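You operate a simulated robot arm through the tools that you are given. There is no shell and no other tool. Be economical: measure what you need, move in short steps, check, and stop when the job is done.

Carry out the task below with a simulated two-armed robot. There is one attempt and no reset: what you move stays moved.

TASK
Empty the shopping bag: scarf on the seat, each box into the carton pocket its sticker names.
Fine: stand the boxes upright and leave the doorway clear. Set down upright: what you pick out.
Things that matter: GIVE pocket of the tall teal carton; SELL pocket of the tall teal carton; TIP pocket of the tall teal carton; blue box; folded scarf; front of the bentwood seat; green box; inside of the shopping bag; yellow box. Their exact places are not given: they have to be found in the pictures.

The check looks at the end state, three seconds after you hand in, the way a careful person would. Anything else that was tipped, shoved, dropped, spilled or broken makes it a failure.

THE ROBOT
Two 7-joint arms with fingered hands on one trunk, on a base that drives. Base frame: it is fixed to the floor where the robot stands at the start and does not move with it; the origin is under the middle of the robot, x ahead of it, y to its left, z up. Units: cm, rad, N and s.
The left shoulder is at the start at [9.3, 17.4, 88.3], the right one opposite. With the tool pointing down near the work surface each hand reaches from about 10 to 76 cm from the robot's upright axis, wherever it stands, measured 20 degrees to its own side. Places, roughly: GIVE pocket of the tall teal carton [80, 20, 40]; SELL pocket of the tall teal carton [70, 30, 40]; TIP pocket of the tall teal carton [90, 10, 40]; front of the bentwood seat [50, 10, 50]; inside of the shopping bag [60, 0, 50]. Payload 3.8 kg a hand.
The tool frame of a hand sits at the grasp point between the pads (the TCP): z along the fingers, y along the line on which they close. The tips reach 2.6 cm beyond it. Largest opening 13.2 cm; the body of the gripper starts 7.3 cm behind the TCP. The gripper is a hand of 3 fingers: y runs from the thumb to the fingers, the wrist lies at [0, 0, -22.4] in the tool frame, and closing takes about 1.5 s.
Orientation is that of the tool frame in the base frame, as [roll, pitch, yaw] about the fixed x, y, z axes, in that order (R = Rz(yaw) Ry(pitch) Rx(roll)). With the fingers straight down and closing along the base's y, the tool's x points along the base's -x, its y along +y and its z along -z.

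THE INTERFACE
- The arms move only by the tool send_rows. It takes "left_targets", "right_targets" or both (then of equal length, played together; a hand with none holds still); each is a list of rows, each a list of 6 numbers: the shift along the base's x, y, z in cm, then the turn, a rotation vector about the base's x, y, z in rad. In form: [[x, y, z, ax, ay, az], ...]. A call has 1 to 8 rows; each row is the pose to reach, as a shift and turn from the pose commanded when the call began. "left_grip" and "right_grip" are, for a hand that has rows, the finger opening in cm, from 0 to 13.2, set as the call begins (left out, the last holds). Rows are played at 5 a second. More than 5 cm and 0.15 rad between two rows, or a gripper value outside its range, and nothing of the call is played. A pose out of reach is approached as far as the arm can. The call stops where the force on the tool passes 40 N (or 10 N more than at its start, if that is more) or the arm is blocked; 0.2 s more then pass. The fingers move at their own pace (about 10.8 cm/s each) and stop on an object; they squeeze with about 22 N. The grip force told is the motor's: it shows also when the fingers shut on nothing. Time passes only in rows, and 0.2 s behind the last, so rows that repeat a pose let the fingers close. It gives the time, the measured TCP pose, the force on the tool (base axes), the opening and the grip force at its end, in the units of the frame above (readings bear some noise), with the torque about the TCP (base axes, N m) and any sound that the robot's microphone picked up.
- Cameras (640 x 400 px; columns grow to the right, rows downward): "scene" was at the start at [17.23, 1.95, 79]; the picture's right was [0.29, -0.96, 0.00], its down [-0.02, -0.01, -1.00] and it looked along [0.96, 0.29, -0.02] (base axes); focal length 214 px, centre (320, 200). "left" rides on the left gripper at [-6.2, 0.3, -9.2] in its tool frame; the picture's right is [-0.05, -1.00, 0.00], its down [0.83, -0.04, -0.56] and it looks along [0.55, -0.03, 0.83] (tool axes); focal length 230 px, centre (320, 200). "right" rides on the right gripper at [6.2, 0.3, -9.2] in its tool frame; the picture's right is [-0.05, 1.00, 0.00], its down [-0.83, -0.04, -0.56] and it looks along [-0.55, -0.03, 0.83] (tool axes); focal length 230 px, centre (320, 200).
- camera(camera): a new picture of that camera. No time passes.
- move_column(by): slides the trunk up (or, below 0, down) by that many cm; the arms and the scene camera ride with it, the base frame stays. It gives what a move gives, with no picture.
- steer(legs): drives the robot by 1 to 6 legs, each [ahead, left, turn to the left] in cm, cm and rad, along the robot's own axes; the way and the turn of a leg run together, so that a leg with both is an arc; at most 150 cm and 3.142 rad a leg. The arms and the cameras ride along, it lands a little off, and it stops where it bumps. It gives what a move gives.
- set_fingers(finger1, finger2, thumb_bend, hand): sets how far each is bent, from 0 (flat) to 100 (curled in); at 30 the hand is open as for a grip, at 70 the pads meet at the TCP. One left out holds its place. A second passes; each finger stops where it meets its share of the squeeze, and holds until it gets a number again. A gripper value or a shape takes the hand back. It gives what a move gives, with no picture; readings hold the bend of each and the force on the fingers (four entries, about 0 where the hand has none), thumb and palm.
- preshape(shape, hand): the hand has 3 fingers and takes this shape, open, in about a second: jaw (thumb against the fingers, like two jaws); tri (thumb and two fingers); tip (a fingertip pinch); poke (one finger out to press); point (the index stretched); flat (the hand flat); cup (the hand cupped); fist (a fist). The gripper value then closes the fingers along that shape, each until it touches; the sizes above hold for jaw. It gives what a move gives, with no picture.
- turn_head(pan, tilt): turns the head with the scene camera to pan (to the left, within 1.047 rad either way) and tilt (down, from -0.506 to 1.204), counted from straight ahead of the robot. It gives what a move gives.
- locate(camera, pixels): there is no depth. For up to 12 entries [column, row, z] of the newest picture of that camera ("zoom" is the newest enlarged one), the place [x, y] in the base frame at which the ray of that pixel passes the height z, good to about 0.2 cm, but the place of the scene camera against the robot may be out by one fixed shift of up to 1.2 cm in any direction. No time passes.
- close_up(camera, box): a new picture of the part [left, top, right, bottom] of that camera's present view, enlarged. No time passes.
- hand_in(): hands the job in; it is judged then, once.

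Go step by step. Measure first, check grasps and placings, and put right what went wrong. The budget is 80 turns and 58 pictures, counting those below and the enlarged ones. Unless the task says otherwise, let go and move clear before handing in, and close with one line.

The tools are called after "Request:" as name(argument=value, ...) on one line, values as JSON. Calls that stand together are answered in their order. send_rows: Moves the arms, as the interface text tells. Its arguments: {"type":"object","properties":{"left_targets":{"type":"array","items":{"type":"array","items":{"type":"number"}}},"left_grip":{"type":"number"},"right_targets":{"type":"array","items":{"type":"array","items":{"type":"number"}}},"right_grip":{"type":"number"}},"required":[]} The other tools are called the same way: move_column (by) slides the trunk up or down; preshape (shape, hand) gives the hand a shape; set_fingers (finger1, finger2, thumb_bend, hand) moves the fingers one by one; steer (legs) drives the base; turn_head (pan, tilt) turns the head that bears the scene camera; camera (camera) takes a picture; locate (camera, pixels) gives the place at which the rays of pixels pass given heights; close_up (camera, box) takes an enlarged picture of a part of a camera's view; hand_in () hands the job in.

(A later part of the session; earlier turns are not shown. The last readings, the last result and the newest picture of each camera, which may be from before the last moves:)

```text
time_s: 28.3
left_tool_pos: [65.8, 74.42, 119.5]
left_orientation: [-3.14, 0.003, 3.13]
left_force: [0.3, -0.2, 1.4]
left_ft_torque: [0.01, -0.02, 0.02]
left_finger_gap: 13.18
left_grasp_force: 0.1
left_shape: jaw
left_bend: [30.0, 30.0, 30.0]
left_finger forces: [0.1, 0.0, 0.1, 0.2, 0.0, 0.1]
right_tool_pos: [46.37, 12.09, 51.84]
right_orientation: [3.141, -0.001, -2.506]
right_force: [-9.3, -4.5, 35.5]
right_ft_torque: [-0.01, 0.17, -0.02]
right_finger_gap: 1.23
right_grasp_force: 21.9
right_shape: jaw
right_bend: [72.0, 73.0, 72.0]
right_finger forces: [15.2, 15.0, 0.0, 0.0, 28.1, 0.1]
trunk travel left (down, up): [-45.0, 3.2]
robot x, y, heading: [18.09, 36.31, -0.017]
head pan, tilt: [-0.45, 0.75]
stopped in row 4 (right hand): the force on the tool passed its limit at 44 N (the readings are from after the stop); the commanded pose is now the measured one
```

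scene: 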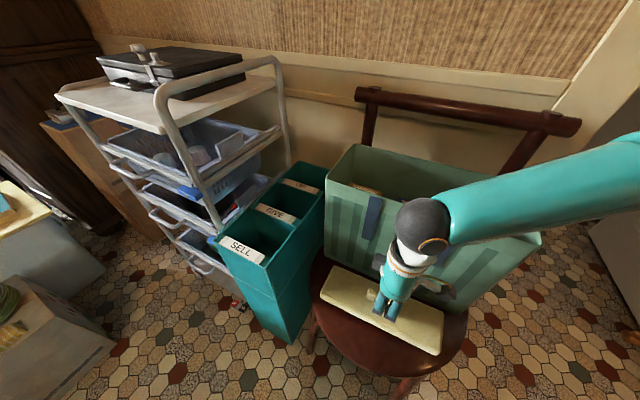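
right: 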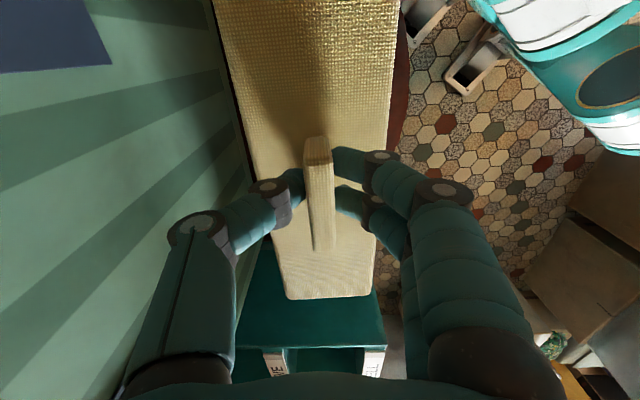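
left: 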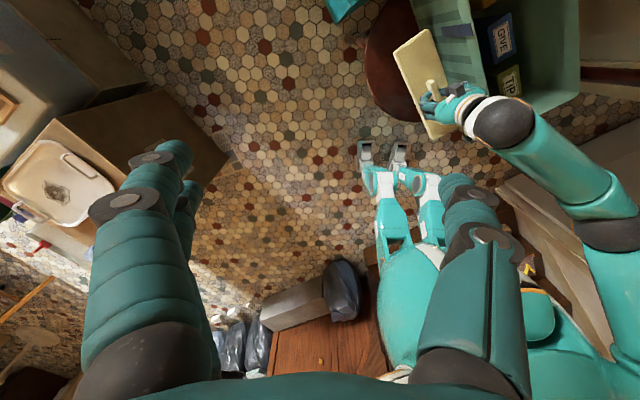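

It touched down with TCP 51.9, so the seat is at about 46.7. I'll ease up slightly and open.

Request:
send_rows(right_targets=[[0, 0, 0.4, 0, 0, 0], [0, 0, 0.4, 0, 0, 0]])

Request:
send_rows(right_targets=[[0, 0, 0, 0, 0, 0], [0, 0, 0, 0, 0, 0], [0, 0, 0, 0, 0, 0], [0, 0, 0, 0, 0, 0], [0, 0, 1, 0, 0, 0], [0, 0, 3, 0, 0, 0], [0, 0, 6, 0, 0, 0], [0, 0, 10, 0, 0, 0]], right_grip=4)

Request:
send_rows(right_targets=[[0, 0, 5, 0, 0, 0], [0, 0, 10, 0, 0, 0], [0, 0, 15, 0, 0, 0], [0, 0, 20, 0, 0, 0], [0, 0, 25, 0, 0, 0], [0, 0, 29, 0, 0, 0]], right_grip=8)

Request:
camera(camera="scene")

Request:
camera(camera="right")

```text
time_s: 28.9
left_tool_pos: [65.73, 74.51, 119.35]
left_orientation: [3.141, -0.001, 3.129]
left_force: [0.9, 0.5, 0.2]
left_ft_torque: [-0.01, -0.01, 0.0]
left_finger_gap: 13.19
left_grasp_force: 0.0
left_shape: jaw
left_bend: [30.0, 30.0, 30.0]
left_finger forces: [0.1, 0.0, 0.0, 0.0, 0.0, 0.1]
right_tool_pos: [46.36, 12.09, 51.86]
right_orientation: [-3.141, 0.0, -2.507]
right_force: [-1.8, -2.7, 11.9]
right_ft_torque: [-0.03, 0.04, 0.05]
right_finger_gap: 1.17
right_grasp_force: 21.3
right_shape: jaw
right_bend: [72.0, 72.0, 71.0]
right_finger forces: [11.6, 11.3, 0.1, 0.1, 24.1, 0.1]
trunk travel left (down, up): [-45.0, 3.2]
robot x, y, heading: [17.99, 36.36, -0.013]
head pan, tilt: [-0.45, 0.75]
```

```text
time_s: 30.7
left_tool_pos: [65.88, 74.46, 119.56]
left_orientation: [-3.142, 0.002, 3.131]
left_force: [1.0, -0.7, -0.1]
left_ft_torque: [0.01, 0.01, 0.0]
left_finger_gap: 13.21
left_grasp_force: 0.0
left_shape: jaw
left_bend: [30.0, 30.0, 30.0]
left_finger forces: [0.1, 0.0, 0.0, 0.0, 0.0, 0.0]
right_tool_pos: [46.11, 12.22, 62.08]
right_orientation: [-3.142, -0.003, -2.507]
right_force: [0.3, -0.4, -0.5]
right_ft_torque: [0.01, 0.01, -0.01]
right_finger_gap: 3.93
right_grasp_force: 0.0
right_shape: jaw
right_bend: [74.0, 74.0, 70.0]
right_finger forces: [0.0, 0.0, 0.0, 0.1, 0.0, 0.0]
trunk travel left (down, up): [-45.0, 3.2]
robot x, y, heading: [18.09, 36.2, -0.01]
head pan, tilt: [-0.45, 0.75]
```

```text
time_s: 32.1
left_tool_pos: [66.03, 74.53, 119.35]
left_orientation: [-3.141, 0.0, 3.131]
left_force: [0.0, -0.7, -0.7]
left_ft_torque: [0.02, 0.0, 0.0]
left_finger_gap: 13.21
left_grasp_force: 0.1
left_shape: jaw
left_bend: [30.0, 30.0, 30.0]
left_finger forces: [0.1, 0.0, 0.0, 0.0, 0.0, 0.1]
right_tool_pos: [46.34, 12.07, 87.97]
right_orientation: [3.139, -0.007, -2.507]
right_force: [-0.1, -1.2, 0.1]
right_ft_torque: [0.0, 0.01, 0.01]
right_finger_gap: 7.97
right_grasp_force: 0.1
right_shape: jaw
right_bend: [71.0, 71.0, 71.0]
right_finger forces: [0.0, 0.0, 0.1, 0.0, 0.0, 0.0]
right hand out of reach, approached as far as the arm can: row 6
trunk travel left (down, up): [-45.0, 3.2]
robot x, y, heading: [18.16, 36.22, -0.013]
head pan, tilt: [-0.45, 0.75]
```

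```text
30 pictures are left
```

scene: 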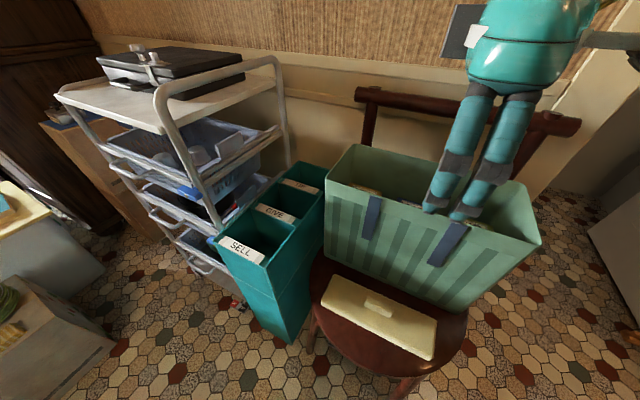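

```text
29 pictures are left
```

right: 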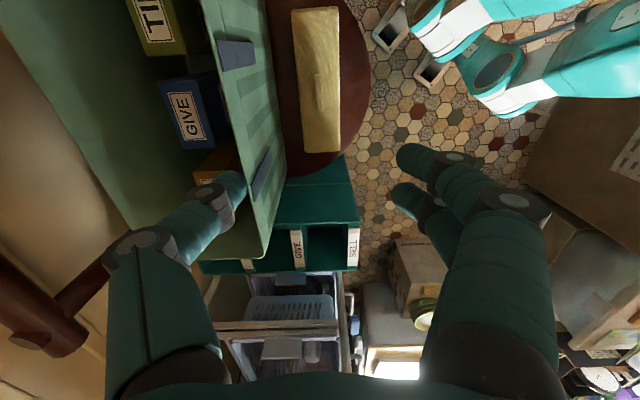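

The scarf lies flat on the seat front. Now I'll move the hand high over the bag to view the boxes.

Request:
send_rows(right_targets=[[1, -2, 1, 0, 0, 0], [3, -5, 2, 0, 0, 0], [5.5, -8, 3, 0, 0, 0], [7.5, -11, 4, 0, 0, 0]])

Request:
camera(camera="right")

Request:
close_up(camera="scene", box=[310, 130, 560, 290])

```text
time_s: 33.1
left_tool_pos: [65.88, 74.47, 119.34]
left_orientation: [3.14, 0.002, 3.132]
left_force: [-0.3, -0.4, -1.0]
left_ft_torque: [0.02, 0.01, 0.02]
left_finger_gap: 13.2
left_grasp_force: 0.1
left_shape: jaw
left_bend: [30.0, 30.0, 30.0]
left_finger forces: [0.0, 0.0, 0.0, 0.0, 0.0, 0.1]
right_tool_pos: [54.25, 1.08, 92.09]
right_orientation: [3.14, -0.001, -2.505]
right_force: [-0.3, 0.6, 0.3]
right_ft_torque: [0.01, 0.02, 0.0]
right_finger_gap: 7.99
right_grasp_force: 0.0
right_shape: jaw
right_bend: [71.0, 71.0, 71.0]
right_finger forces: [0.0, 0.0, 0.0, 0.0, 0.1, 0.0]
trunk travel left (down, up): [-45.0, 3.2]
robot x, y, heading: [18.15, 36.56, -0.014]
head pan, tilt: [-0.45, 0.75]
```

```text
28 pictures are left
```

right: 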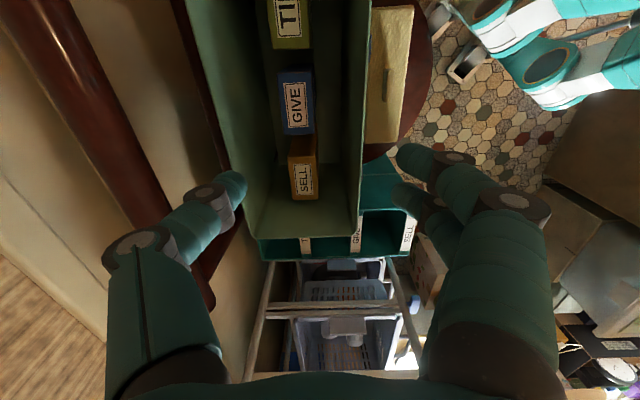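

```text
2.50 times, centred on (435, 210) of scene
```

zoom: 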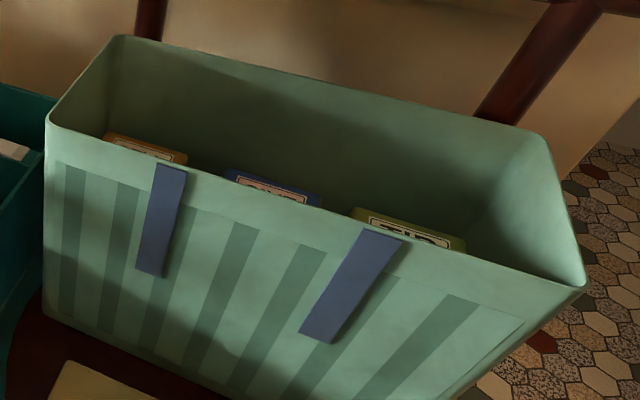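

GIVE (281–313, 71–133) and SELL (290–318, 139–198) are clear in the right view. I'll compute their places at two heights, along with the rail and the rim.

Request:
locate(camera="right", pixels=[[277, 71, 65], [311, 70, 65], [281, 133, 65], [314, 132, 65], [289, 140, 65], [316, 152, 65], [292, 199, 65], [318, 197, 65], [272, 48, 65], [310, 47, 65], [258, 236, 75], [358, 236, 75]])

Request:
locate(camera="right", pixels=[[277, 71, 60], [311, 70, 60], [281, 133, 60], [314, 132, 60], [292, 199, 60], [318, 197, 60], [130, 150, 86], [90, 100, 86], [184, 0, 75], [372, 0, 75]])

Request:
locate(camera="zoom", pixels=[[107, 134, 65], [187, 155, 65], [230, 170, 65], [322, 196, 65], [363, 208, 65], [463, 238, 65], [107, 134, 60], [187, 155, 60], [230, 170, 60], [322, 196, 60], [363, 208, 60], [463, 238, 60]])

Request:
close_up(camera="right", box=[170, 0, 450, 260])

```text
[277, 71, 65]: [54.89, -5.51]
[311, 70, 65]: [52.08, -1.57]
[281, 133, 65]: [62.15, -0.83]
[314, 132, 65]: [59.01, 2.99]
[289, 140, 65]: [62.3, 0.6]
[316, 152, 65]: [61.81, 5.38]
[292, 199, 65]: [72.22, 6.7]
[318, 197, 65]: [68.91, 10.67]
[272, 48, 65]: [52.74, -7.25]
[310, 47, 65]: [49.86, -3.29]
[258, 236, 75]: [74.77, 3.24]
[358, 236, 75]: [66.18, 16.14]
```

```text
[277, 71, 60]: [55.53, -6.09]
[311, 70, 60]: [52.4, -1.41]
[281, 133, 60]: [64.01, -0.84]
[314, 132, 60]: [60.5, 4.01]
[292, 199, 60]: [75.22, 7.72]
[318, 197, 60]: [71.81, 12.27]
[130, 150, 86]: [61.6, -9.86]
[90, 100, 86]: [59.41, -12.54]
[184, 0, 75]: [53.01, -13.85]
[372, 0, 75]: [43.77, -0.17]
```

```text
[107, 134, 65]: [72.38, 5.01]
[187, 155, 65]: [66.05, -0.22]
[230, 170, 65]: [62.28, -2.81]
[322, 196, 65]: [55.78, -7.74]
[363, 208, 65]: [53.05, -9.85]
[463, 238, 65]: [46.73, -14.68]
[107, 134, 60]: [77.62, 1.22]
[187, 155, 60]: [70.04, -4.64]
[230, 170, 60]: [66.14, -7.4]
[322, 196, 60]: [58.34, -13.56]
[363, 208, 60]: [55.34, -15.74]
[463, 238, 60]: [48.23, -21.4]
```

```text
1.54 times, centred on (310, 130) of right
```

zoom: 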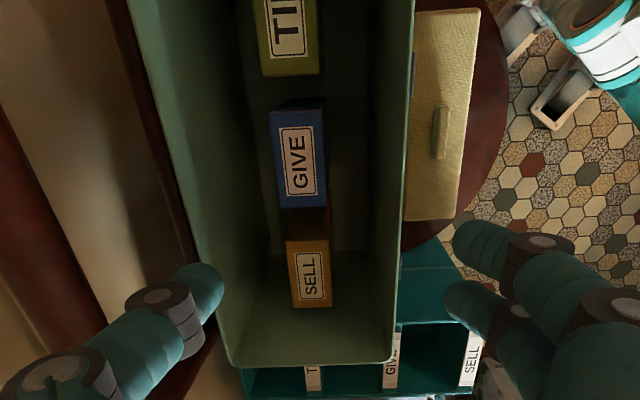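

The box tops are at z ≈66.5, each about 8×4.7 cm, centred in the bag: SELL (66.6,6.0), GIVE (56.9,-1.2), TIP (48.1,-7.5). The hand is already aligned to close across them. I'll go over SELL and partway down.

Request:
send_rows(right_targets=[[4.1, 1.6, 0, 0, 0, 0], [8.2, 3.3, 0, 0, 0, 0], [12.35, 4.9, 0, 0, 0, 0], [12.35, 4.9, -5, 0, 0, 0], [12.35, 4.9, -10, 0, 0, 0], [12.35, 4.9, -15, 0, 0, 0]], right_grip=8.4)

Request:
camera(camera="right")

Request:
camera(camera="scene")

```text
time_s: 34.5
left_tool_pos: [66.0, 74.44, 119.25]
left_orientation: [3.141, -0.001, 3.131]
left_force: [-0.3, 0.7, 0.2]
left_ft_torque: [0.01, 0.06, 0.0]
left_finger_gap: 13.21
left_grasp_force: 0.0
left_shape: jaw
left_bend: [30.0, 30.0, 30.0]
left_finger forces: [0.0, 0.0, 0.0, 0.0, 0.0, 0.1]
right_tool_pos: [66.51, 5.39, 76.94]
right_orientation: [-3.14, -0.005, -2.507]
right_force: [0.7, 0.6, -1.1]
right_ft_torque: [-0.02, 0.0, -0.01]
right_finger_gap: 8.34
right_grasp_force: 0.1
right_shape: jaw
right_bend: [71.0, 71.0, 69.0]
right_finger forces: [0.0, 0.0, 0.0, 0.0, 0.1, 0.1]
trunk travel left (down, up): [-45.0, 3.2]
robot x, y, heading: [18.24, 36.01, -0.01]
head pan, tilt: [-0.45, 0.75]
```

```text
25 pictures are left
```

right: 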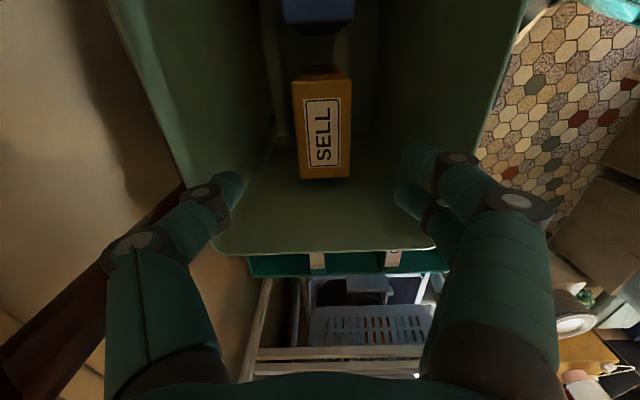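

```text
24 pictures are left
```

scene: 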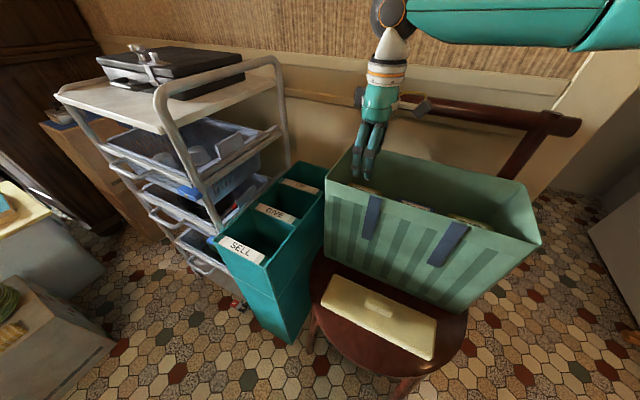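

SELL's top is visible at (293–350, 82–180). I'll refine its position from this close view.

Request:
locate(camera="right", pixels=[[293, 84, 66.5], [350, 81, 66.5], [298, 180, 66.5], [350, 178, 66.5], [222, 252, 75], [433, 248, 75], [285, 22, 66.5], [352, 20, 66.5]])

```text
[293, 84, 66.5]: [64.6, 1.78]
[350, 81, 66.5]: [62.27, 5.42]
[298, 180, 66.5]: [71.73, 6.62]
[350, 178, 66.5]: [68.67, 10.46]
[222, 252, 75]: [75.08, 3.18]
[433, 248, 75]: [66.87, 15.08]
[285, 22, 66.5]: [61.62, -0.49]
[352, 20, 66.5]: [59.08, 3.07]
```

SELL's centre is (66.8,6.1), yaw aligned. I'll descend to z ≈65.2 and close.

Request:
send_rows(right_targets=[[0.2, 0.4, -3, 0, 0, 0], [0.2, 0.4, -6, 0, 0, 0], [0.2, 0.4, -9, 0, 0, 0], [0.2, 0.4, -11.8, 0, 0, 0]])

Request:
send_rows(right_targets=[[0, 0, 0, 0, 0, 0], [0, 0, 0, 0, 0, 0], [0, 0, 0, 0, 0, 0], [0, 0, 0, 0, 0, 0], [0, 0, 0, 0, 0, 0], [0, 0, 0, 0, 0, 0], [0, 0, 0, 0, 0, 0], [0, 0, 0.5, 0, 0, 0]], right_grip=0)

Request:
camera(camera="right")

```text
time_s: 35.5
left_tool_pos: [65.98, 74.42, 119.3]
left_orientation: [3.141, -0.002, 3.13]
left_force: [-0.1, -0.9, -0.2]
left_ft_torque: [-0.01, 0.01, 0.02]
left_finger_gap: 13.18
left_grasp_force: 0.0
left_shape: jaw
left_bend: [30.0, 30.0, 30.0]
left_finger forces: [0.1, 0.0, 0.1, 0.1, 0.1, 0.0]
right_tool_pos: [66.75, 6.22, 65.19]
right_orientation: [3.139, -0.003, -2.505]
right_force: [-0.4, 0.4, -0.6]
right_ft_torque: [-0.02, -0.01, 0.04]
right_finger_gap: 8.34
right_grasp_force: 0.1
right_shape: jaw
right_bend: [71.0, 71.0, 69.0]
right_finger forces: [0.0, 0.1, 0.0, 0.0, 0.1, 0.0]
trunk travel left (down, up): [-45.0, 3.2]
robot x, y, heading: [18.53, 36.61, -0.017]
head pan, tilt: [-0.45, 0.75]
```

```text
time_s: 37.3
left_tool_pos: [66.06, 74.42, 119.39]
left_orientation: [-3.141, 0.001, 3.13]
left_force: [0.3, 0.4, -0.3]
left_ft_torque: [-0.02, -0.01, 0.01]
left_finger_gap: 13.18
left_grasp_force: 0.1
left_shape: jaw
left_bend: [30.0, 30.0, 30.0]
left_finger forces: [0.1, 0.0, 0.1, 0.1, 0.0, 0.0]
right_tool_pos: [66.84, 6.22, 65.66]
right_orientation: [-3.14, -0.001, -2.506]
right_force: [-0.6, 0.2, -2.6]
right_ft_torque: [0.02, -0.02, -0.03]
right_finger_gap: 4.22
right_grasp_force: 22.5
right_shape: jaw
right_bend: [74.0, 73.0, 70.0]
right_finger forces: [9.8, 10.1, 0.1, 0.1, 19.8, 0.1]
trunk travel left (down, up): [-45.0, 3.2]
robot x, y, heading: [18.27, 36.51, -0.012]
head pan, tilt: [-0.45, 0.75]
```

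```text
23 pictures are left
```

right: 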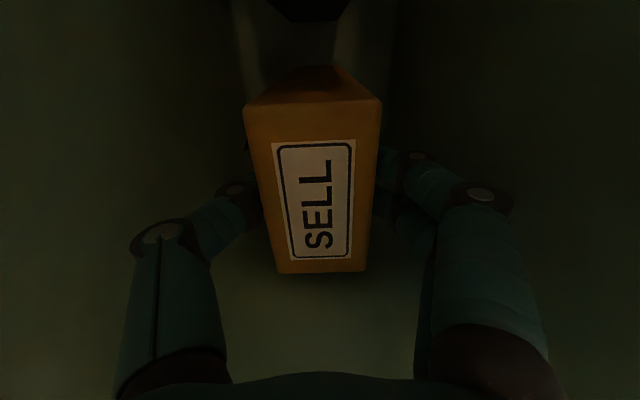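

SELL is gripped (gap 4.2, about 20 N). I'll lift it straight out, then move above the SELL pocket.

Request:
send_rows(right_targets=[[0, 0, 3, 0, 0, 0], [0, 0, 7.5, 0, 0, 0], [0, 0, 12, 0, 0, 0], [0, 0, 16.5, 0, 0, 0], [0, 0, 21, 0, 0, 0], [0, 0, 25.5, 0, 0, 0], [0, 0, 30, 0, 0, 0], [0, 0, 33, 0, 0, 0]])

Request:
camera(camera="scene")

```text
time_s: 39.1
left_tool_pos: [66.02, 74.46, 119.44]
left_orientation: [3.14, 0.001, 3.129]
left_force: [0.3, -0.6, -0.4]
left_ft_torque: [0.01, 0.03, -0.02]
left_finger_gap: 13.19
left_grasp_force: 0.2
left_shape: jaw
left_bend: [30.0, 30.0, 30.0]
left_finger forces: [0.0, 0.0, 0.0, 0.1, 0.0, 0.0]
right_tool_pos: [66.35, 6.3, 98.67]
right_orientation: [3.139, -0.003, -2.506]
right_force: [0.6, -0.7, -3.0]
right_ft_torque: [0.0, 0.0, 0.0]
right_finger_gap: 4.21
right_grasp_force: 21.9
right_shape: jaw
right_bend: [74.0, 73.0, 70.0]
right_finger forces: [9.8, 10.2, 0.0, 0.0, 19.9, 0.0]
trunk travel left (down, up): [-45.0, 3.2]
robot x, y, heading: [18.53, 35.86, -0.016]
head pan, tilt: [-0.45, 0.75]
```

```text
22 pictures are left
```

scene: 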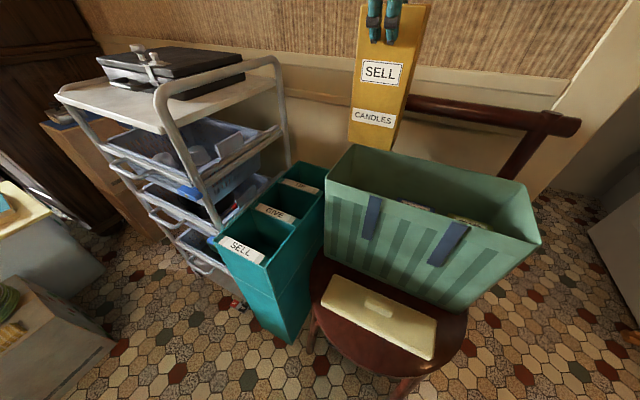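

The SELL box hangs upright and clear of the bag. I'll move above the SELL pocket (73.5,30.7), lower to just over the rim and check.

Request:
send_rows(right_targets=[[1.2, 4.1, 0, 0, 0, 0], [2.4, 8.2, 0, 0, 0, 0], [3.6, 12.3, 0, 0, 0, 0], [4.8, 16.4, 0, 0, 0, 0], [6, 20.5, 0, 0, 0, 0], [7, 24.5, -2, 0, 0, 0], [7, 24.5, -7, 0, 0, 0], [7, 24.5, -12, 0, 0, 0]])

Request:
close_up(camera="scene", box=[180, 80, 380, 300])

Request:
camera(camera="right")

```text
time_s: 40.9
left_tool_pos: [66.05, 74.47, 119.37]
left_orientation: [3.141, 0.0, 3.13]
left_force: [0.3, 0.6, -1.1]
left_ft_torque: [-0.01, 0.06, -0.01]
left_finger_gap: 13.18
left_grasp_force: 0.1
left_shape: jaw
left_bend: [30.0, 30.0, 30.0]
left_finger forces: [0.0, 0.0, 0.0, 0.0, 0.0, 0.0]
right_tool_pos: [73.77, 30.89, 86.7]
right_orientation: [-3.141, -0.003, -2.507]
right_force: [0.0, 0.3, -1.9]
right_ft_torque: [0.03, -0.02, -0.02]
right_finger_gap: 4.18
right_grasp_force: 21.8
right_shape: jaw
right_bend: [74.0, 74.0, 70.0]
right_finger forces: [9.8, 10.2, 0.0, 0.1, 19.9, 0.1]
trunk travel left (down, up): [-45.0, 3.2]
robot x, y, heading: [17.83, 36.37, -0.013]
head pan, tilt: [-0.45, 0.75]
```

```text
1.82 times, centred on (280, 190) of scene
```

zoom: 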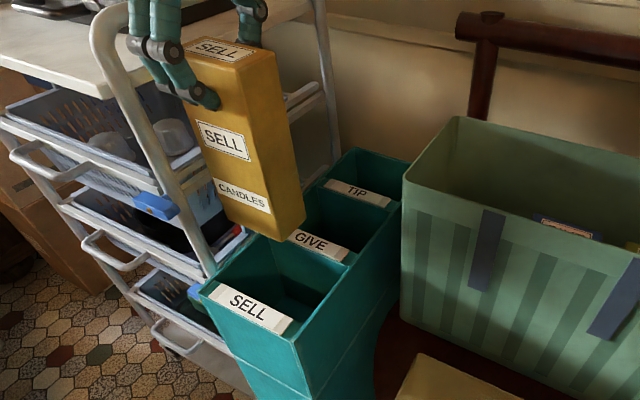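

```text
20 pictures are left
```

right: 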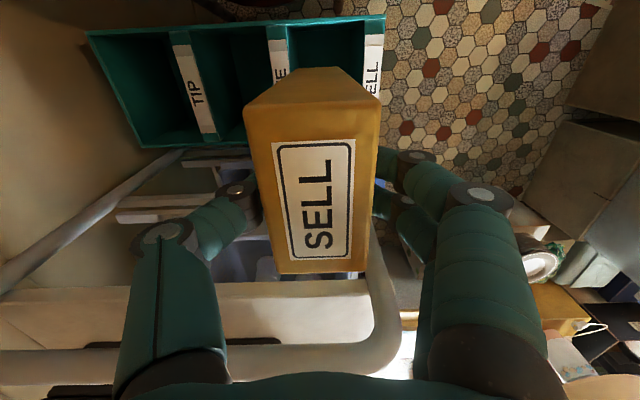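

The right view now shows the carton rim well. I'll refine the opening edges from it.

Request:
locate(camera="right", pixels=[[90, 32, 60], [143, 147, 60], [385, 18, 60], [171, 40, 60], [190, 40, 60], [204, 138, 60], [218, 134, 60], [268, 35, 60], [288, 33, 60], [364, 42, 60], [384, 40, 60], [376, 98, 60]])

```text
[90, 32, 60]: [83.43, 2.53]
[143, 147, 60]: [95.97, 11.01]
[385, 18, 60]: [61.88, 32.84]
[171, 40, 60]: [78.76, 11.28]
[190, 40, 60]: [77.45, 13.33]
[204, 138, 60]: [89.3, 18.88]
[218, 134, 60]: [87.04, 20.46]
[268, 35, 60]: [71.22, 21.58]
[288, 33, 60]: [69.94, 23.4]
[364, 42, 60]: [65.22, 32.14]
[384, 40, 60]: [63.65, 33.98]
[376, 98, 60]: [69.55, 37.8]
```

SELL opening: n-centre −18.6, about 10 cm free, giving target (72.5,31.0). I'll align, lower into the mouth and check.

Request:
send_rows(right_targets=[[-1.2, 0.1, -2, 0, 0, 0], [-1.2, 0.1, -5, 0, 0, 0], [-1.2, 0.1, -8, 0, 0, 0], [-1.2, 0.1, -10, 0, 0, 0]])

Request:
close_up(camera="scene", box=[190, 120, 350, 290])

```text
time_s: 41.9
left_tool_pos: [65.97, 74.49, 119.26]
left_orientation: [-3.141, -0.001, 3.13]
left_force: [-0.6, 0.9, 0.1]
left_ft_torque: [0.01, 0.0, 0.0]
left_finger_gap: 13.2
left_grasp_force: 0.1
left_shape: jaw
left_bend: [30.0, 30.0, 30.0]
left_finger forces: [0.1, 0.0, 0.1, 0.0, 0.1, 0.0]
right_tool_pos: [72.33, 31.14, 76.7]
right_orientation: [3.141, -0.004, -2.507]
right_force: [0.1, 0.4, -2.8]
right_ft_torque: [0.02, 0.01, 0.0]
right_finger_gap: 4.18
right_grasp_force: 21.8
right_shape: jaw
right_bend: [74.0, 74.0, 70.0]
right_finger forces: [9.9, 10.3, 0.0, 0.0, 19.9, 0.0]
trunk travel left (down, up): [-45.0, 3.2]
robot x, y, heading: [18.02, 36.15, -0.014]
head pan, tilt: [-0.45, 0.75]
```

```text
2.35 times, centred on (270, 205) of scene
```

zoom: 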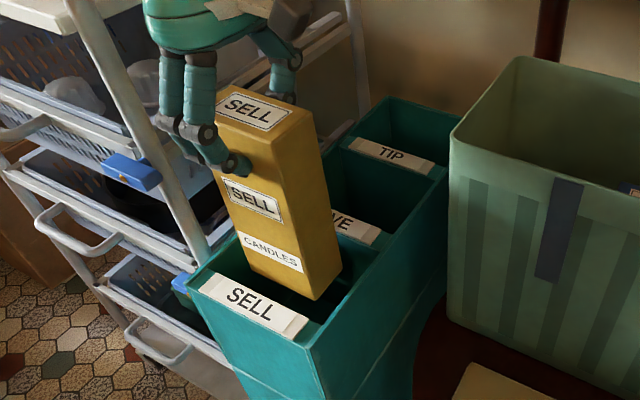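

The box bottom has entered the SELL pocket with clearance on all sides. I'll lower until it touches.

Request:
send_rows(right_targets=[[0, 0, -2, 0, 0, 0], [0, 0, -4, 0, 0, 0], [0, 0, -6, 0, 0, 0], [0, 0, -8, 0, 0, 0], [0, 0, -10, 0, 0, 0], [0, 0, -12, 0, 0, 0], [0, 0, -13, 0, 0, 0], [0, 0, -14, 0, 0, 0]])

Request:
close_up(camera="scene", box=[190, 120, 350, 290])

```text
time_s: 43.7
left_tool_pos: [65.97, 74.53, 119.44]
left_orientation: [-3.141, -0.001, 3.13]
left_force: [0.6, 0.0, 0.6]
left_ft_torque: [0.04, 0.01, -0.01]
left_finger_gap: 13.18
left_grasp_force: 0.0
left_shape: jaw
left_bend: [30.0, 30.0, 30.0]
left_finger forces: [0.1, 0.0, 0.0, 0.1, 0.0, 0.1]
right_tool_pos: [72.48, 30.88, 62.8]
right_orientation: [3.141, -0.003, -2.506]
right_force: [-1.2, 0.3, -2.3]
right_ft_torque: [0.05, -0.01, 0.04]
right_finger_gap: 4.19
right_grasp_force: 22.2
right_shape: jaw
right_bend: [74.0, 74.0, 70.0]
right_finger forces: [9.7, 10.1, 0.0, 0.0, 19.9, 0.1]
trunk travel left (down, up): [-45.0, 3.2]
robot x, y, heading: [18.23, 36.2, -0.019]
head pan, tilt: [-0.45, 0.75]
```

```text
2.35 times, centred on (270, 205) of scene
```

zoom: 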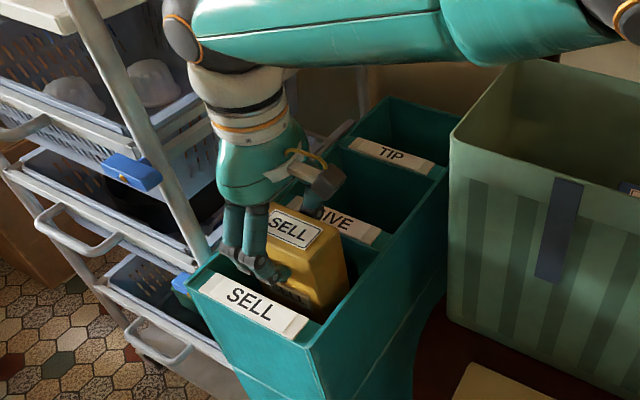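

No contact yet (bottom ≈44.5). I'll continue in small steps.

Request:
send_rows(right_targets=[[0, 0, -0.8, 0, 0, 0], [0, 0, -1.6, 0, 0, 0], [0, 0, -2.4, 0, 0, 0], [0, 0, -3.2, 0, 0, 0], [0, 0, -4, 0, 0, 0], [0, 0, -4.8, 0, 0, 0], [0, 0, -5.6, 0, 0, 0], [0, 0, -6.4, 0, 0, 0]])

```text
time_s: 44.9
left_tool_pos: [65.78, 74.4, 119.45]
left_orientation: [-3.141, 0.002, 3.13]
left_force: [-0.2, -0.1, -0.2]
left_ft_torque: [-0.01, 0.03, 0.0]
left_finger_gap: 13.18
left_grasp_force: 0.1
left_shape: jaw
left_bend: [30.0, 30.0, 30.0]
left_finger forces: [0.0, 0.0, 0.0, 0.1, 0.0, 0.1]
right_tool_pos: [72.42, 30.94, 60.16]
right_orientation: [-3.136, 0.017, -2.501]
right_force: [-0.4, -2.1, 23.9]
right_ft_torque: [0.11, 0.14, -0.03]
right_finger_gap: 4.45
right_grasp_force: 21.9
right_shape: jaw
right_bend: [75.0, 74.0, 71.0]
right_finger forces: [14.5, 12.9, 0.0, 0.0, 23.1, 0.0]
right hand out of reach, approached as far as the arm can: row 4, 5
trunk travel left (down, up): [-45.0, 3.2]
robot x, y, heading: [18.34, 36.36, -0.014]
head pan, tilt: [-0.45, 0.75]
stopped in row 5 (right hand): the force on the tool passed its limit at 42 N (the readings are from after the stop); the commanded pose is now the measured one
```

Bottom contact at TCP 60.2, so the pocket floor is at about 42. I'll ease up, open a little and withdraw.

Request:
send_rows(right_targets=[[0, 0, 0.3, 0, 0, 0], [0, 0, 0.3, 0, 0, 0]])

Request:
send_rows(right_targets=[[0, 0, 0, 0, 0, 0], [0, 0, 0, 0, 0, 0], [0, 0, 0, 0, 0, 0], [0, 0, 0, 0, 0, 0], [0, 0, 1.5, 0, 0, 0], [0, 0, 4, 0, 0, 0], [0, 0, 8, 0, 0, 0], [0, 0, 12, 0, 0, 0]], right_grip=6.8)

Request:
send_rows(right_targets=[[0, 0, 5, 0, 0, 0], [0, 0, 10, 0, 0, 0], [0, 0, 15, 0, 0, 0], [0, 0, 20, 0, 0, 0]])

Request:
close_up(camera="scene", box=[190, 120, 350, 290])

```text
time_s: 45.5
left_tool_pos: [65.95, 74.49, 119.41]
left_orientation: [3.141, -0.001, 3.13]
left_force: [-0.7, 0.4, 0.2]
left_ft_torque: [0.01, 0.0, -0.01]
left_finger_gap: 13.19
left_grasp_force: 0.1
left_shape: jaw
left_bend: [30.0, 30.0, 30.0]
left_finger forces: [0.0, 0.0, 0.0, 0.1, 0.1, 0.0]
right_tool_pos: [72.39, 30.87, 60.21]
right_orientation: [-3.14, 0.012, -2.501]
right_force: [5.8, 0.5, 13.0]
right_ft_torque: [0.08, -0.01, -0.02]
right_finger_gap: 4.46
right_grasp_force: 21.5
right_shape: jaw
right_bend: [75.0, 74.0, 71.0]
right_finger forces: [12.6, 12.1, 0.1, 0.1, 23.8, 0.0]
trunk travel left (down, up): [-45.0, 3.2]
robot x, y, heading: [18.14, 36.56, -0.01]
head pan, tilt: [-0.45, 0.75]
```

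```text
time_s: 47.2
left_tool_pos: [65.94, 74.49, 119.34]
left_orientation: [-3.141, -0.001, 3.13]
left_force: [1.4, 0.2, 0.3]
left_ft_torque: [0.01, -0.03, 0.02]
left_finger_gap: 13.22
left_grasp_force: 0.2
left_shape: jaw
left_bend: [30.0, 30.0, 30.0]
left_finger forces: [0.0, 0.1, 0.1, 0.0, 0.0, 0.0]
right_tool_pos: [77.08, 32.39, 69.96]
right_orientation: [-3.14, 0.009, -2.502]
right_force: [-0.8, -0.5, 0.5]
right_ft_torque: [-0.02, -0.01, 0.01]
right_finger_gap: 6.71
right_grasp_force: 0.1
right_shape: jaw
right_bend: [73.0, 73.0, 70.0]
right_finger forces: [0.0, 0.0, 0.0, 0.1, 0.1, 0.0]
right hand out of reach, approached as far as the arm can: row 5, 6, 7, 8
trunk travel left (down, up): [-45.0, 3.2]
robot x, y, heading: [18.21, 36.41, -0.011]
head pan, tilt: [-0.45, 0.75]
```

```text
time_s: 48.2
left_tool_pos: [65.93, 74.36, 119.4]
left_orientation: [3.142, 0.002, 3.131]
left_force: [-0.7, -0.1, 0.0]
left_ft_torque: [0.01, 0.03, 0.01]
left_finger_gap: 13.19
left_grasp_force: 0.1
left_shape: jaw
left_bend: [30.0, 30.0, 30.0]
left_finger forces: [0.0, 0.1, 0.0, 0.0, 0.0, 0.0]
right_tool_pos: [81.37, 34.19, 89.49]
right_orientation: [-3.138, 0.006, -2.5]
right_force: [-11.2, -10.5, -3.7]
right_ft_torque: [-0.14, -0.13, 0.69]
right_finger_gap: 6.56
right_grasp_force: 0.0
right_shape: jaw
right_bend: [73.0, 73.0, 70.0]
right_finger forces: [0.0, 14.7, 0.1, 0.0, 0.0, 0.1]
right hand out of reach, approached as far as the arm can: row 1, 2, 3, 4
trunk travel left (down, up): [-45.0, 3.2]
robot x, y, heading: [17.92, 36.38, -0.013]
head pan, tilt: [-0.45, 0.75]
```

```text
2.35 times, centred on (270, 205) of scene
```

zoom: 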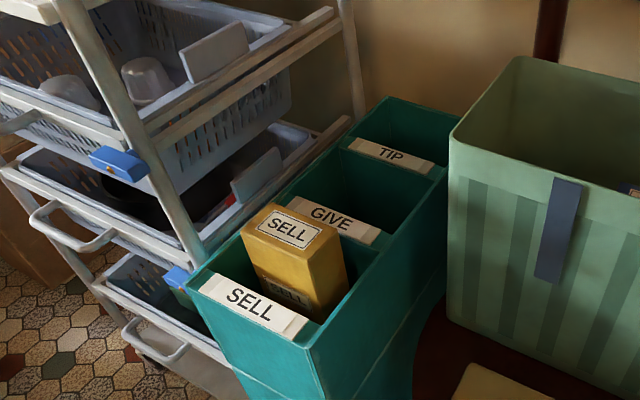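

SELL stands upright in its pocket. However, the arm drifted to (81,34) when "out of reach" and a finger is now pressing on something, so I'll look before moving.

Request:
camera(camera="scene")

Request:
camera(camera="right")

```text
16 pictures are left
```

scene: 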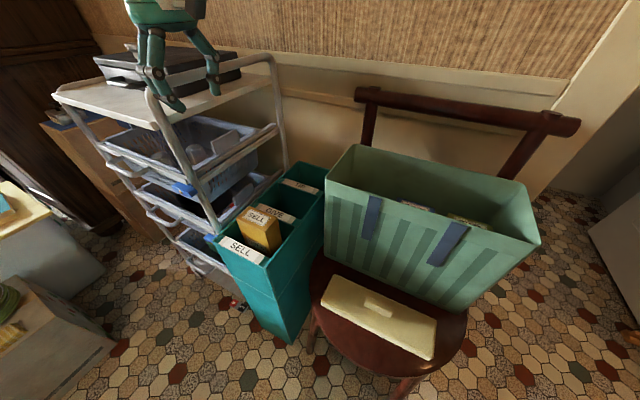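

```text
15 pictures are left
```

right: 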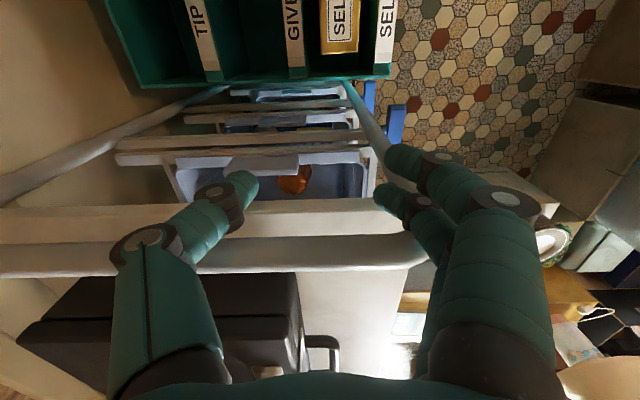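

The finger presses on the trolley's rail corner (right view px (410,240)). I'll back off along the force direction in small steps.

Request:
send_rows(right_targets=[[-1.2, -0.9, 0, 0, 0, 0], [-2.8, -2.1, 0, 0, 0, 0], [-4.8, -3.3, 0, 0, 0, 0], [-7, -4.5, 0, 0, 0, 0]])

Request:
camera(camera="scene")

```text
time_s: 49.2
left_tool_pos: [65.8, 74.57, 119.43]
left_orientation: [3.141, 0.002, 3.132]
left_force: [-0.3, 0.3, -0.1]
left_ft_torque: [-0.01, 0.0, 0.02]
left_finger_gap: 13.2
left_grasp_force: 0.0
left_shape: jaw
left_bend: [30.0, 30.0, 30.0]
left_finger forces: [0.0, 0.0, 0.1, 0.0, 0.0, 0.0]
right_tool_pos: [81.9, 32.88, 89.28]
right_orientation: [-3.141, 0.012, -2.501]
right_force: [-16.2, 1.6, -5.0]
right_ft_torque: [-0.27, -0.31, 0.95]
right_finger_gap: 7.13
right_grasp_force: 0.1
right_shape: jaw
right_bend: [73.0, 71.0, 70.0]
right_finger forces: [0.0, 13.2, 0.0, 0.1, 0.0, 0.0]
right hand out of reach, approached as far as the arm can: row 1, 2, 3, 4
trunk travel left (down, up): [-45.0, 3.2]
robot x, y, heading: [17.8, 36.21, -0.015]
head pan, tilt: [-0.45, 0.75]
```

```text
14 pictures are left
```

scene: 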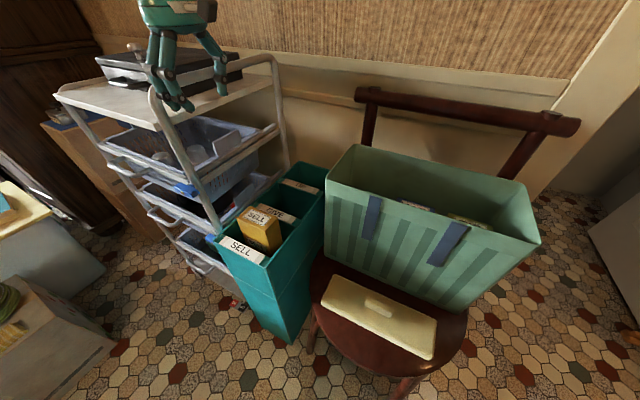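

The arm is at a joint limit and can't retract here, so I'll back the base up 10 cm. That pulls the hand off along −x, the direction of the contact force.

Request:
steer(legs=[[-10, 0, 0]])

Request:
camera(camera="scene")

```text
time_s: 50.4
left_tool_pos: [56.2, 74.7, 119.31]
left_orientation: [3.141, -0.001, 3.131]
left_force: [0.1, -0.2, -0.1]
left_ft_torque: [0.02, 0.02, 0.01]
left_finger_gap: 13.22
left_grasp_force: 0.0
left_shape: jaw
left_bend: [30.0, 30.0, 30.0]
left_finger forces: [0.0, 0.0, 0.0, 0.0, 0.0, 0.0]
right_tool_pos: [72.24, 32.96, 89.02]
right_orientation: [-3.138, 0.011, -2.501]
right_force: [0.9, 0.5, -0.2]
right_ft_torque: [-0.04, -0.04, 0.01]
right_finger_gap: 6.76
right_grasp_force: 0.1
right_shape: jaw
right_bend: [73.0, 72.0, 70.0]
right_finger forces: [0.1, 0.0, 0.1, 0.0, 0.0, 0.0]
trunk travel left (down, up): [-45.0, 3.2]
robot x, y, heading: [8.44, 36.29, -0.012]
head pan, tilt: [-0.45, 0.75]
```

```text
13 pictures are left
```

scene: 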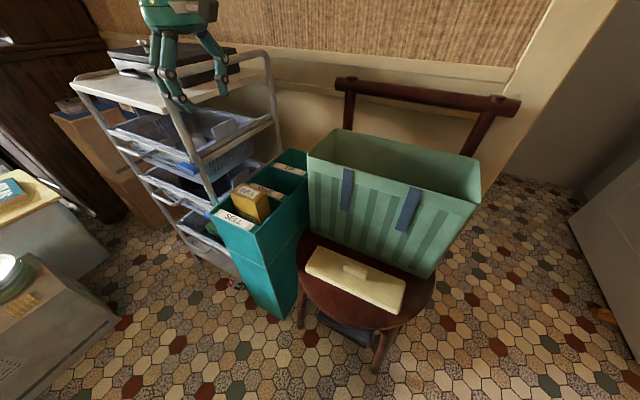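

The hand is free and the trolley looks in place. I'll pull the arm back toward the bag in steps to get it out of the limited posture.

Request:
send_rows(right_targets=[[-2, -3, 1, 0, 0, 0], [-4, -6, 2, 0, 0, 0], [-6, -9.5, 3, 0, 0, 0], [-8, -13, 4, 0, 0, 0]])

```text
time_s: 51.4
left_tool_pos: [56.05, 74.62, 119.41]
left_orientation: [-3.14, 0.001, 3.131]
left_force: [0.2, 0.5, -0.3]
left_ft_torque: [-0.02, -0.04, -0.01]
left_finger_gap: 13.19
left_grasp_force: 0.0
left_shape: jaw
left_bend: [30.0, 30.0, 30.0]
left_finger forces: [0.0, 0.0, 0.1, 0.0, 0.1, 0.1]
right_tool_pos: [74.89, 22.93, 92.17]
right_orientation: [-3.14, 0.007, -2.501]
right_force: [-1.5, -0.5, 0.2]
right_ft_torque: [-0.01, 0.01, 0.03]
right_finger_gap: 6.76
right_grasp_force: 0.2
right_shape: jaw
right_bend: [73.0, 72.0, 70.0]
right_finger forces: [0.0, 0.1, 0.1, 0.0, 0.0, 0.1]
right hand out of reach, approached as far as the arm can: row 1, 2, 3, 4
trunk travel left (down, up): [-45.0, 3.2]
robot x, y, heading: [8.42, 36.58, -0.009]
head pan, tilt: [-0.45, 0.75]
```

The arm moves at a fixed radius, so a joint is at its limit. I'll turn the hand back toward its neutral yaw while retracting.

Request:
send_rows(right_targets=[[0, 0, 1, 0, 0, -0.13], [0, 0, 1, 0, 0, -0.26], [0, 0, 1, 0, 0, -0.39], [0, 0, 1, 0, 0, -0.52], [-3, -2, 1, 0, 0, -0.64], [-6, -4, 1, 0, 0, -0.64], [-9, -6, 1, 0, 0, -0.64], [-12, -8, 1, 0, 0, -0.64]])

```text
time_s: 53.2
left_tool_pos: [56.07, 74.61, 119.35]
left_orientation: [3.141, 0.0, 3.133]
left_force: [-0.1, 0.0, 0.3]
left_ft_torque: [0.03, 0.0, 0.03]
left_finger_gap: 13.18
left_grasp_force: 0.1
left_shape: jaw
left_bend: [30.0, 30.0, 30.0]
left_finger forces: [0.1, 0.0, 0.0, 0.0, 0.1, 0.0]
right_tool_pos: [75.67, 15.87, 92.92]
right_orientation: [-3.139, 0.006, 3.141]
right_force: [-0.3, -0.1, 0.0]
right_ft_torque: [0.02, 0.02, 0.02]
right_finger_gap: 6.76
right_grasp_force: 0.1
right_shape: jaw
right_bend: [73.0, 72.0, 70.0]
right_finger forces: [0.0, 0.0, 0.0, 0.0, 0.1, 0.1]
right hand out of reach, approached as far as the arm can: row 5, 6, 7, 8
trunk travel left (down, up): [-45.0, 3.2]
robot x, y, heading: [8.32, 36.35, -0.011]
head pan, tilt: [-0.45, 0.75]
```

Still limited in radius. I'll test whether moving up and to the right frees it.

Request:
send_rows(right_targets=[[0, -3, 3, 0, 0, 0], [-1, -6, 6, 0, 0, 0], [-3, -9, 9, 0, 0, 0], [-6, -12, 11, 0, 0, 0], [-9, -15, 12, 0, 0, 0], [-12, -18, 12, 0, 0, 0], [-15, -21, 12, 0, 0, 0], [-18, -24, 12, 0, 0, 0]])

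Request:
turn_head(pan=-0.7, tilt=0.3)

Request:
camera(camera="scene")

```text
time_s: 55.0
left_tool_pos: [55.97, 75.23, 119.28]
left_orientation: [-3.138, 0.002, 3.134]
left_force: [-0.9, 0.8, 0.0]
left_ft_torque: [-0.02, -0.05, 0.0]
left_finger_gap: 13.18
left_grasp_force: 0.1
left_shape: jaw
left_bend: [30.0, 30.0, 30.0]
left_finger forces: [0.0, 0.1, 0.0, 0.1, 0.1, 0.0]
right_tool_pos: [68.99, -9.77, 109.84]
right_orientation: [3.139, 0.003, -3.136]
right_force: [-9.8, 26.0, -3.9]
right_ft_torque: [-0.54, -0.3, -0.47]
right_finger_gap: 5.55
right_grasp_force: 0.0
right_shape: jaw
right_bend: [73.0, 72.0, 70.0]
right_finger forces: [0.1, 0.0, 0.0, 0.0, 27.8, 0.0]
right hand out of reach, approached as far as the arm can: row 2, 3, 4, 5, 6, 7, 8
trunk travel left (down, up): [-45.0, 3.2]
robot x, y, heading: [8.48, 36.31, -0.006]
head pan, tilt: [-0.45, 0.75]
```

```text
time_s: 55.9
left_tool_pos: [56.05, 75.08, 119.25]
left_orientation: [-3.139, 0.002, 3.131]
left_force: [-0.6, 0.9, 0.2]
left_ft_torque: [0.0, 0.0, -0.02]
left_finger_gap: 13.21
left_grasp_force: 0.0
left_shape: jaw
left_bend: [30.0, 30.0, 30.0]
left_finger forces: [0.1, 0.0, 0.0, 0.0, 0.1, 0.0]
right_tool_pos: [69.0, -9.89, 109.84]
right_orientation: [3.138, 0.002, -3.137]
right_force: [-12.7, 33.0, -6.5]
right_ft_torque: [-0.74, -0.38, -0.57]
right_finger_gap: 5.33
right_grasp_force: 0.1
right_shape: jaw
right_bend: [73.0, 72.0, 70.0]
right_finger forces: [0.1, 0.1, 0.1, 0.0, 35.1, 0.0]
trunk travel left (down, up): [-45.0, 3.2]
robot x, y, heading: [8.42, 36.86, -0.011]
head pan, tilt: [-0.7, 0.3]
```

```text
12 pictures are left
```

scene: 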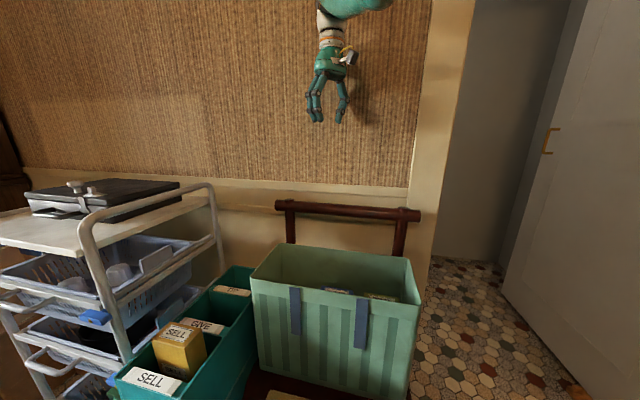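

The thumb touched the wall, so I'll move off it now. Then I'll try turning the hand further (yaw −0.8, the earlier comfortable posture) before retracting.

Request:
send_rows(right_targets=[[-1, 4, 0, 0, 0, 0], [-1, 6, 0, 0, 0, -0.14], [-1, 6, 0, 0, 0, -0.28], [-1, 6, 0, 0, 0, -0.42], [-1, 6, 0, 0, 0, -0.56], [-1, 6, 0, 0, 0, -0.7], [-5, 6, 0, 0, 0, -0.8], [-9, 6, 0, 0, 0, -0.8]])

```text
time_s: 57.7
left_tool_pos: [56.1, 74.66, 119.44]
left_orientation: [3.141, 0.0, 3.131]
left_force: [-0.3, -0.1, 0.3]
left_ft_torque: [0.0, -0.02, -0.03]
left_finger_gap: 13.19
left_grasp_force: 0.0
left_shape: jaw
left_bend: [30.0, 30.0, 30.0]
left_finger forces: [0.0, 0.0, 0.0, 0.0, 0.0, 0.0]
right_tool_pos: [69.54, -8.24, 111.62]
right_orientation: [-3.138, 0.008, 2.342]
right_force: [0.2, 0.1, 0.4]
right_ft_torque: [0.0, 0.03, 0.01]
right_finger_gap: 6.79
right_grasp_force: 0.1
right_shape: jaw
right_bend: [73.0, 72.0, 70.0]
right_finger forces: [0.0, 0.0, 0.0, 0.1, 0.0, 0.1]
right hand out of reach, approached as far as the arm can: row 1, 2, 3, 4, 5, 6, 7, 8
trunk travel left (down, up): [-45.0, 3.2]
robot x, y, heading: [8.42, 36.28, -0.013]
head pan, tilt: [-0.7, 0.3]
```

Yaw turns freely but the radius doesn't shrink. I'll look at the arm's posture.

Request:
turn_head(pan=-1.0, tilt=-0.1)

Request:
camera(camera="scene")

```text
time_s: 58.6
left_tool_pos: [56.23, 74.7, 119.43]
left_orientation: [-3.141, -0.001, 3.132]
left_force: [-0.9, 0.2, -0.2]
left_ft_torque: [-0.03, -0.01, 0.01]
left_finger_gap: 13.19
left_grasp_force: 0.0
left_shape: jaw
left_bend: [30.0, 30.0, 30.0]
left_finger forces: [0.0, 0.1, 0.0, 0.1, 0.0, 0.0]
right_tool_pos: [69.53, -8.28, 111.4]
right_orientation: [-3.137, 0.009, 2.342]
right_force: [0.9, 0.9, 0.4]
right_ft_torque: [-0.02, -0.04, 0.03]
right_finger_gap: 6.79
right_grasp_force: 0.0
right_shape: jaw
right_bend: [73.0, 72.0, 70.0]
right_finger forces: [0.0, 0.0, 0.0, 0.0, 0.0, 0.0]
trunk travel left (down, up): [-45.0, 3.2]
robot x, y, heading: [7.89, 36.45, -0.01]
head pan, tilt: [-1.0, -0.099]
```

```text
11 pictures are left
```

scene: 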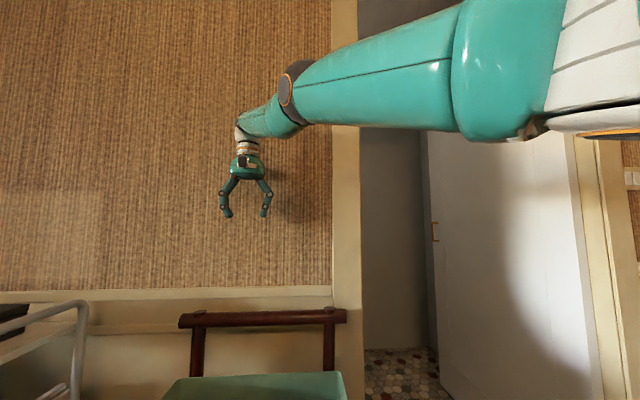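

The arm looks almost straight, a singular posture. I'll tilt the fingers forward in free air while retracting, so the elbow has to bend.

Request:
send_rows(right_targets=[[0, 2, 0, 0, -0.13, 0], [0, 4, 0, 0, -0.26, 0], [-1, 6, 0, 0, -0.39, 0], [-3, 8, 0, 0, -0.52, 0], [-6, 9, 0, 0, -0.65, 0], [-9, 10, 0, 0, -0.65, 0], [-12, 11, 0, 0, -0.65, 0], [-15, 12, 0, 0, -0.65, 0]])

```text
time_s: 59.7
left_tool_pos: [56.12, 74.71, 119.4]
left_orientation: [3.142, 0.002, 3.132]
left_force: [0.2, -0.7, 0.1]
left_ft_torque: [0.01, 0.01, -0.02]
left_finger_gap: 13.18
left_grasp_force: 0.1
left_shape: jaw
left_bend: [30.0, 30.0, 30.0]
left_finger forces: [0.0, 0.0, 0.0, 0.0, 0.1, 0.0]
right_tool_pos: [81.72, -4.45, 117.49]
right_orientation: [2.701, 0.369, 2.256]
right_force: [-6.9, 5.9, 2.0]
right_ft_torque: [0.19, 0.35, -0.32]
right_finger_gap: 6.77
right_grasp_force: 0.1
right_shape: jaw
right_bend: [73.0, 72.0, 70.0]
right_finger forces: [0.1, 0.0, 0.1, 0.0, 9.5, 0.1]
right hand out of reach, approached as far as the arm can: row 1, 2, 3, 4, 5
trunk travel left (down, up): [-45.0, 3.2]
robot x, y, heading: [8.24, 36.34, -0.011]
head pan, tilt: [-1.0, -0.099]
stopped in row 5 (right hand): the force on the tool passed its limit at 50 N (the readings are from after the stop); the commanded pose is now the measured one
```

The thumb brushed the wall again. I'll undo the tilt while swinging the arm away from the wall to the left, then retract.

Request:
send_rows(right_targets=[[-1, 4, 1, 0, 0.1, 0], [-4, 8, 2, 0, 0.22, 0], [-7, 12, 2, 0, 0.34, 0], [-9, 16, 2, 0, 0.46, 0], [-10, 20, 2, 0, 0.58, 0], [-11, 24, 2, 0, 0.6, 0], [-14, 28, 2, 0, 0.6, 0], [-18, 31, 2, 0, 0.6, 0]])

```text
refused: row 2 steps farther than a row can; nothing moved
```

One step was too long, so I'll resend with shorter rows.

Request:
send_rows(right_targets=[[-1, 4, 1, 0, 0.1, 0], [-3.5, 8, 1.5, 0, 0.22, 0], [-6, 12, 1.5, 0, 0.34, 0], [-8, 16, 1.5, 0, 0.46, 0], [-9.5, 20, 1.5, 0, 0.58, 0], [-11, 24, 1.5, 0, 0.6, 0], [-14, 27.5, 1.5, 0, 0.6, 0], [-18, 30, 1.5, 0, 0.6, 0]])

```text
time_s: 61.5
left_tool_pos: [56.07, 74.68, 119.3]
left_orientation: [-3.141, -0.001, 3.131]
left_force: [-0.3, 0.2, 0.0]
left_ft_torque: [0.0, -0.02, 0.0]
left_finger_gap: 13.19
left_grasp_force: 0.0
left_shape: jaw
left_bend: [30.0, 30.0, 30.0]
left_finger forces: [0.1, 0.1, 0.1, 0.1, 0.0, 0.1]
right_tool_pos: [67.87, 26.59, 120.03]
right_orientation: [-3.128, -0.031, 2.334]
right_force: [-0.3, 0.8, 0.2]
right_ft_torque: [-0.02, 0.01, 0.0]
right_finger_gap: 6.8
right_grasp_force: 0.0
right_shape: jaw
right_bend: [73.0, 72.0, 70.0]
right_finger forces: [0.0, 0.0, 0.1, 0.0, 0.0, 0.0]
right hand out of reach, approached as far as the arm can: row 1, 4, 5, 6, 7, 8
trunk travel left (down, up): [-45.0, 3.2]
robot x, y, heading: [8.59, 36.28, -0.011]
head pan, tilt: [-1.0, -0.099]
```

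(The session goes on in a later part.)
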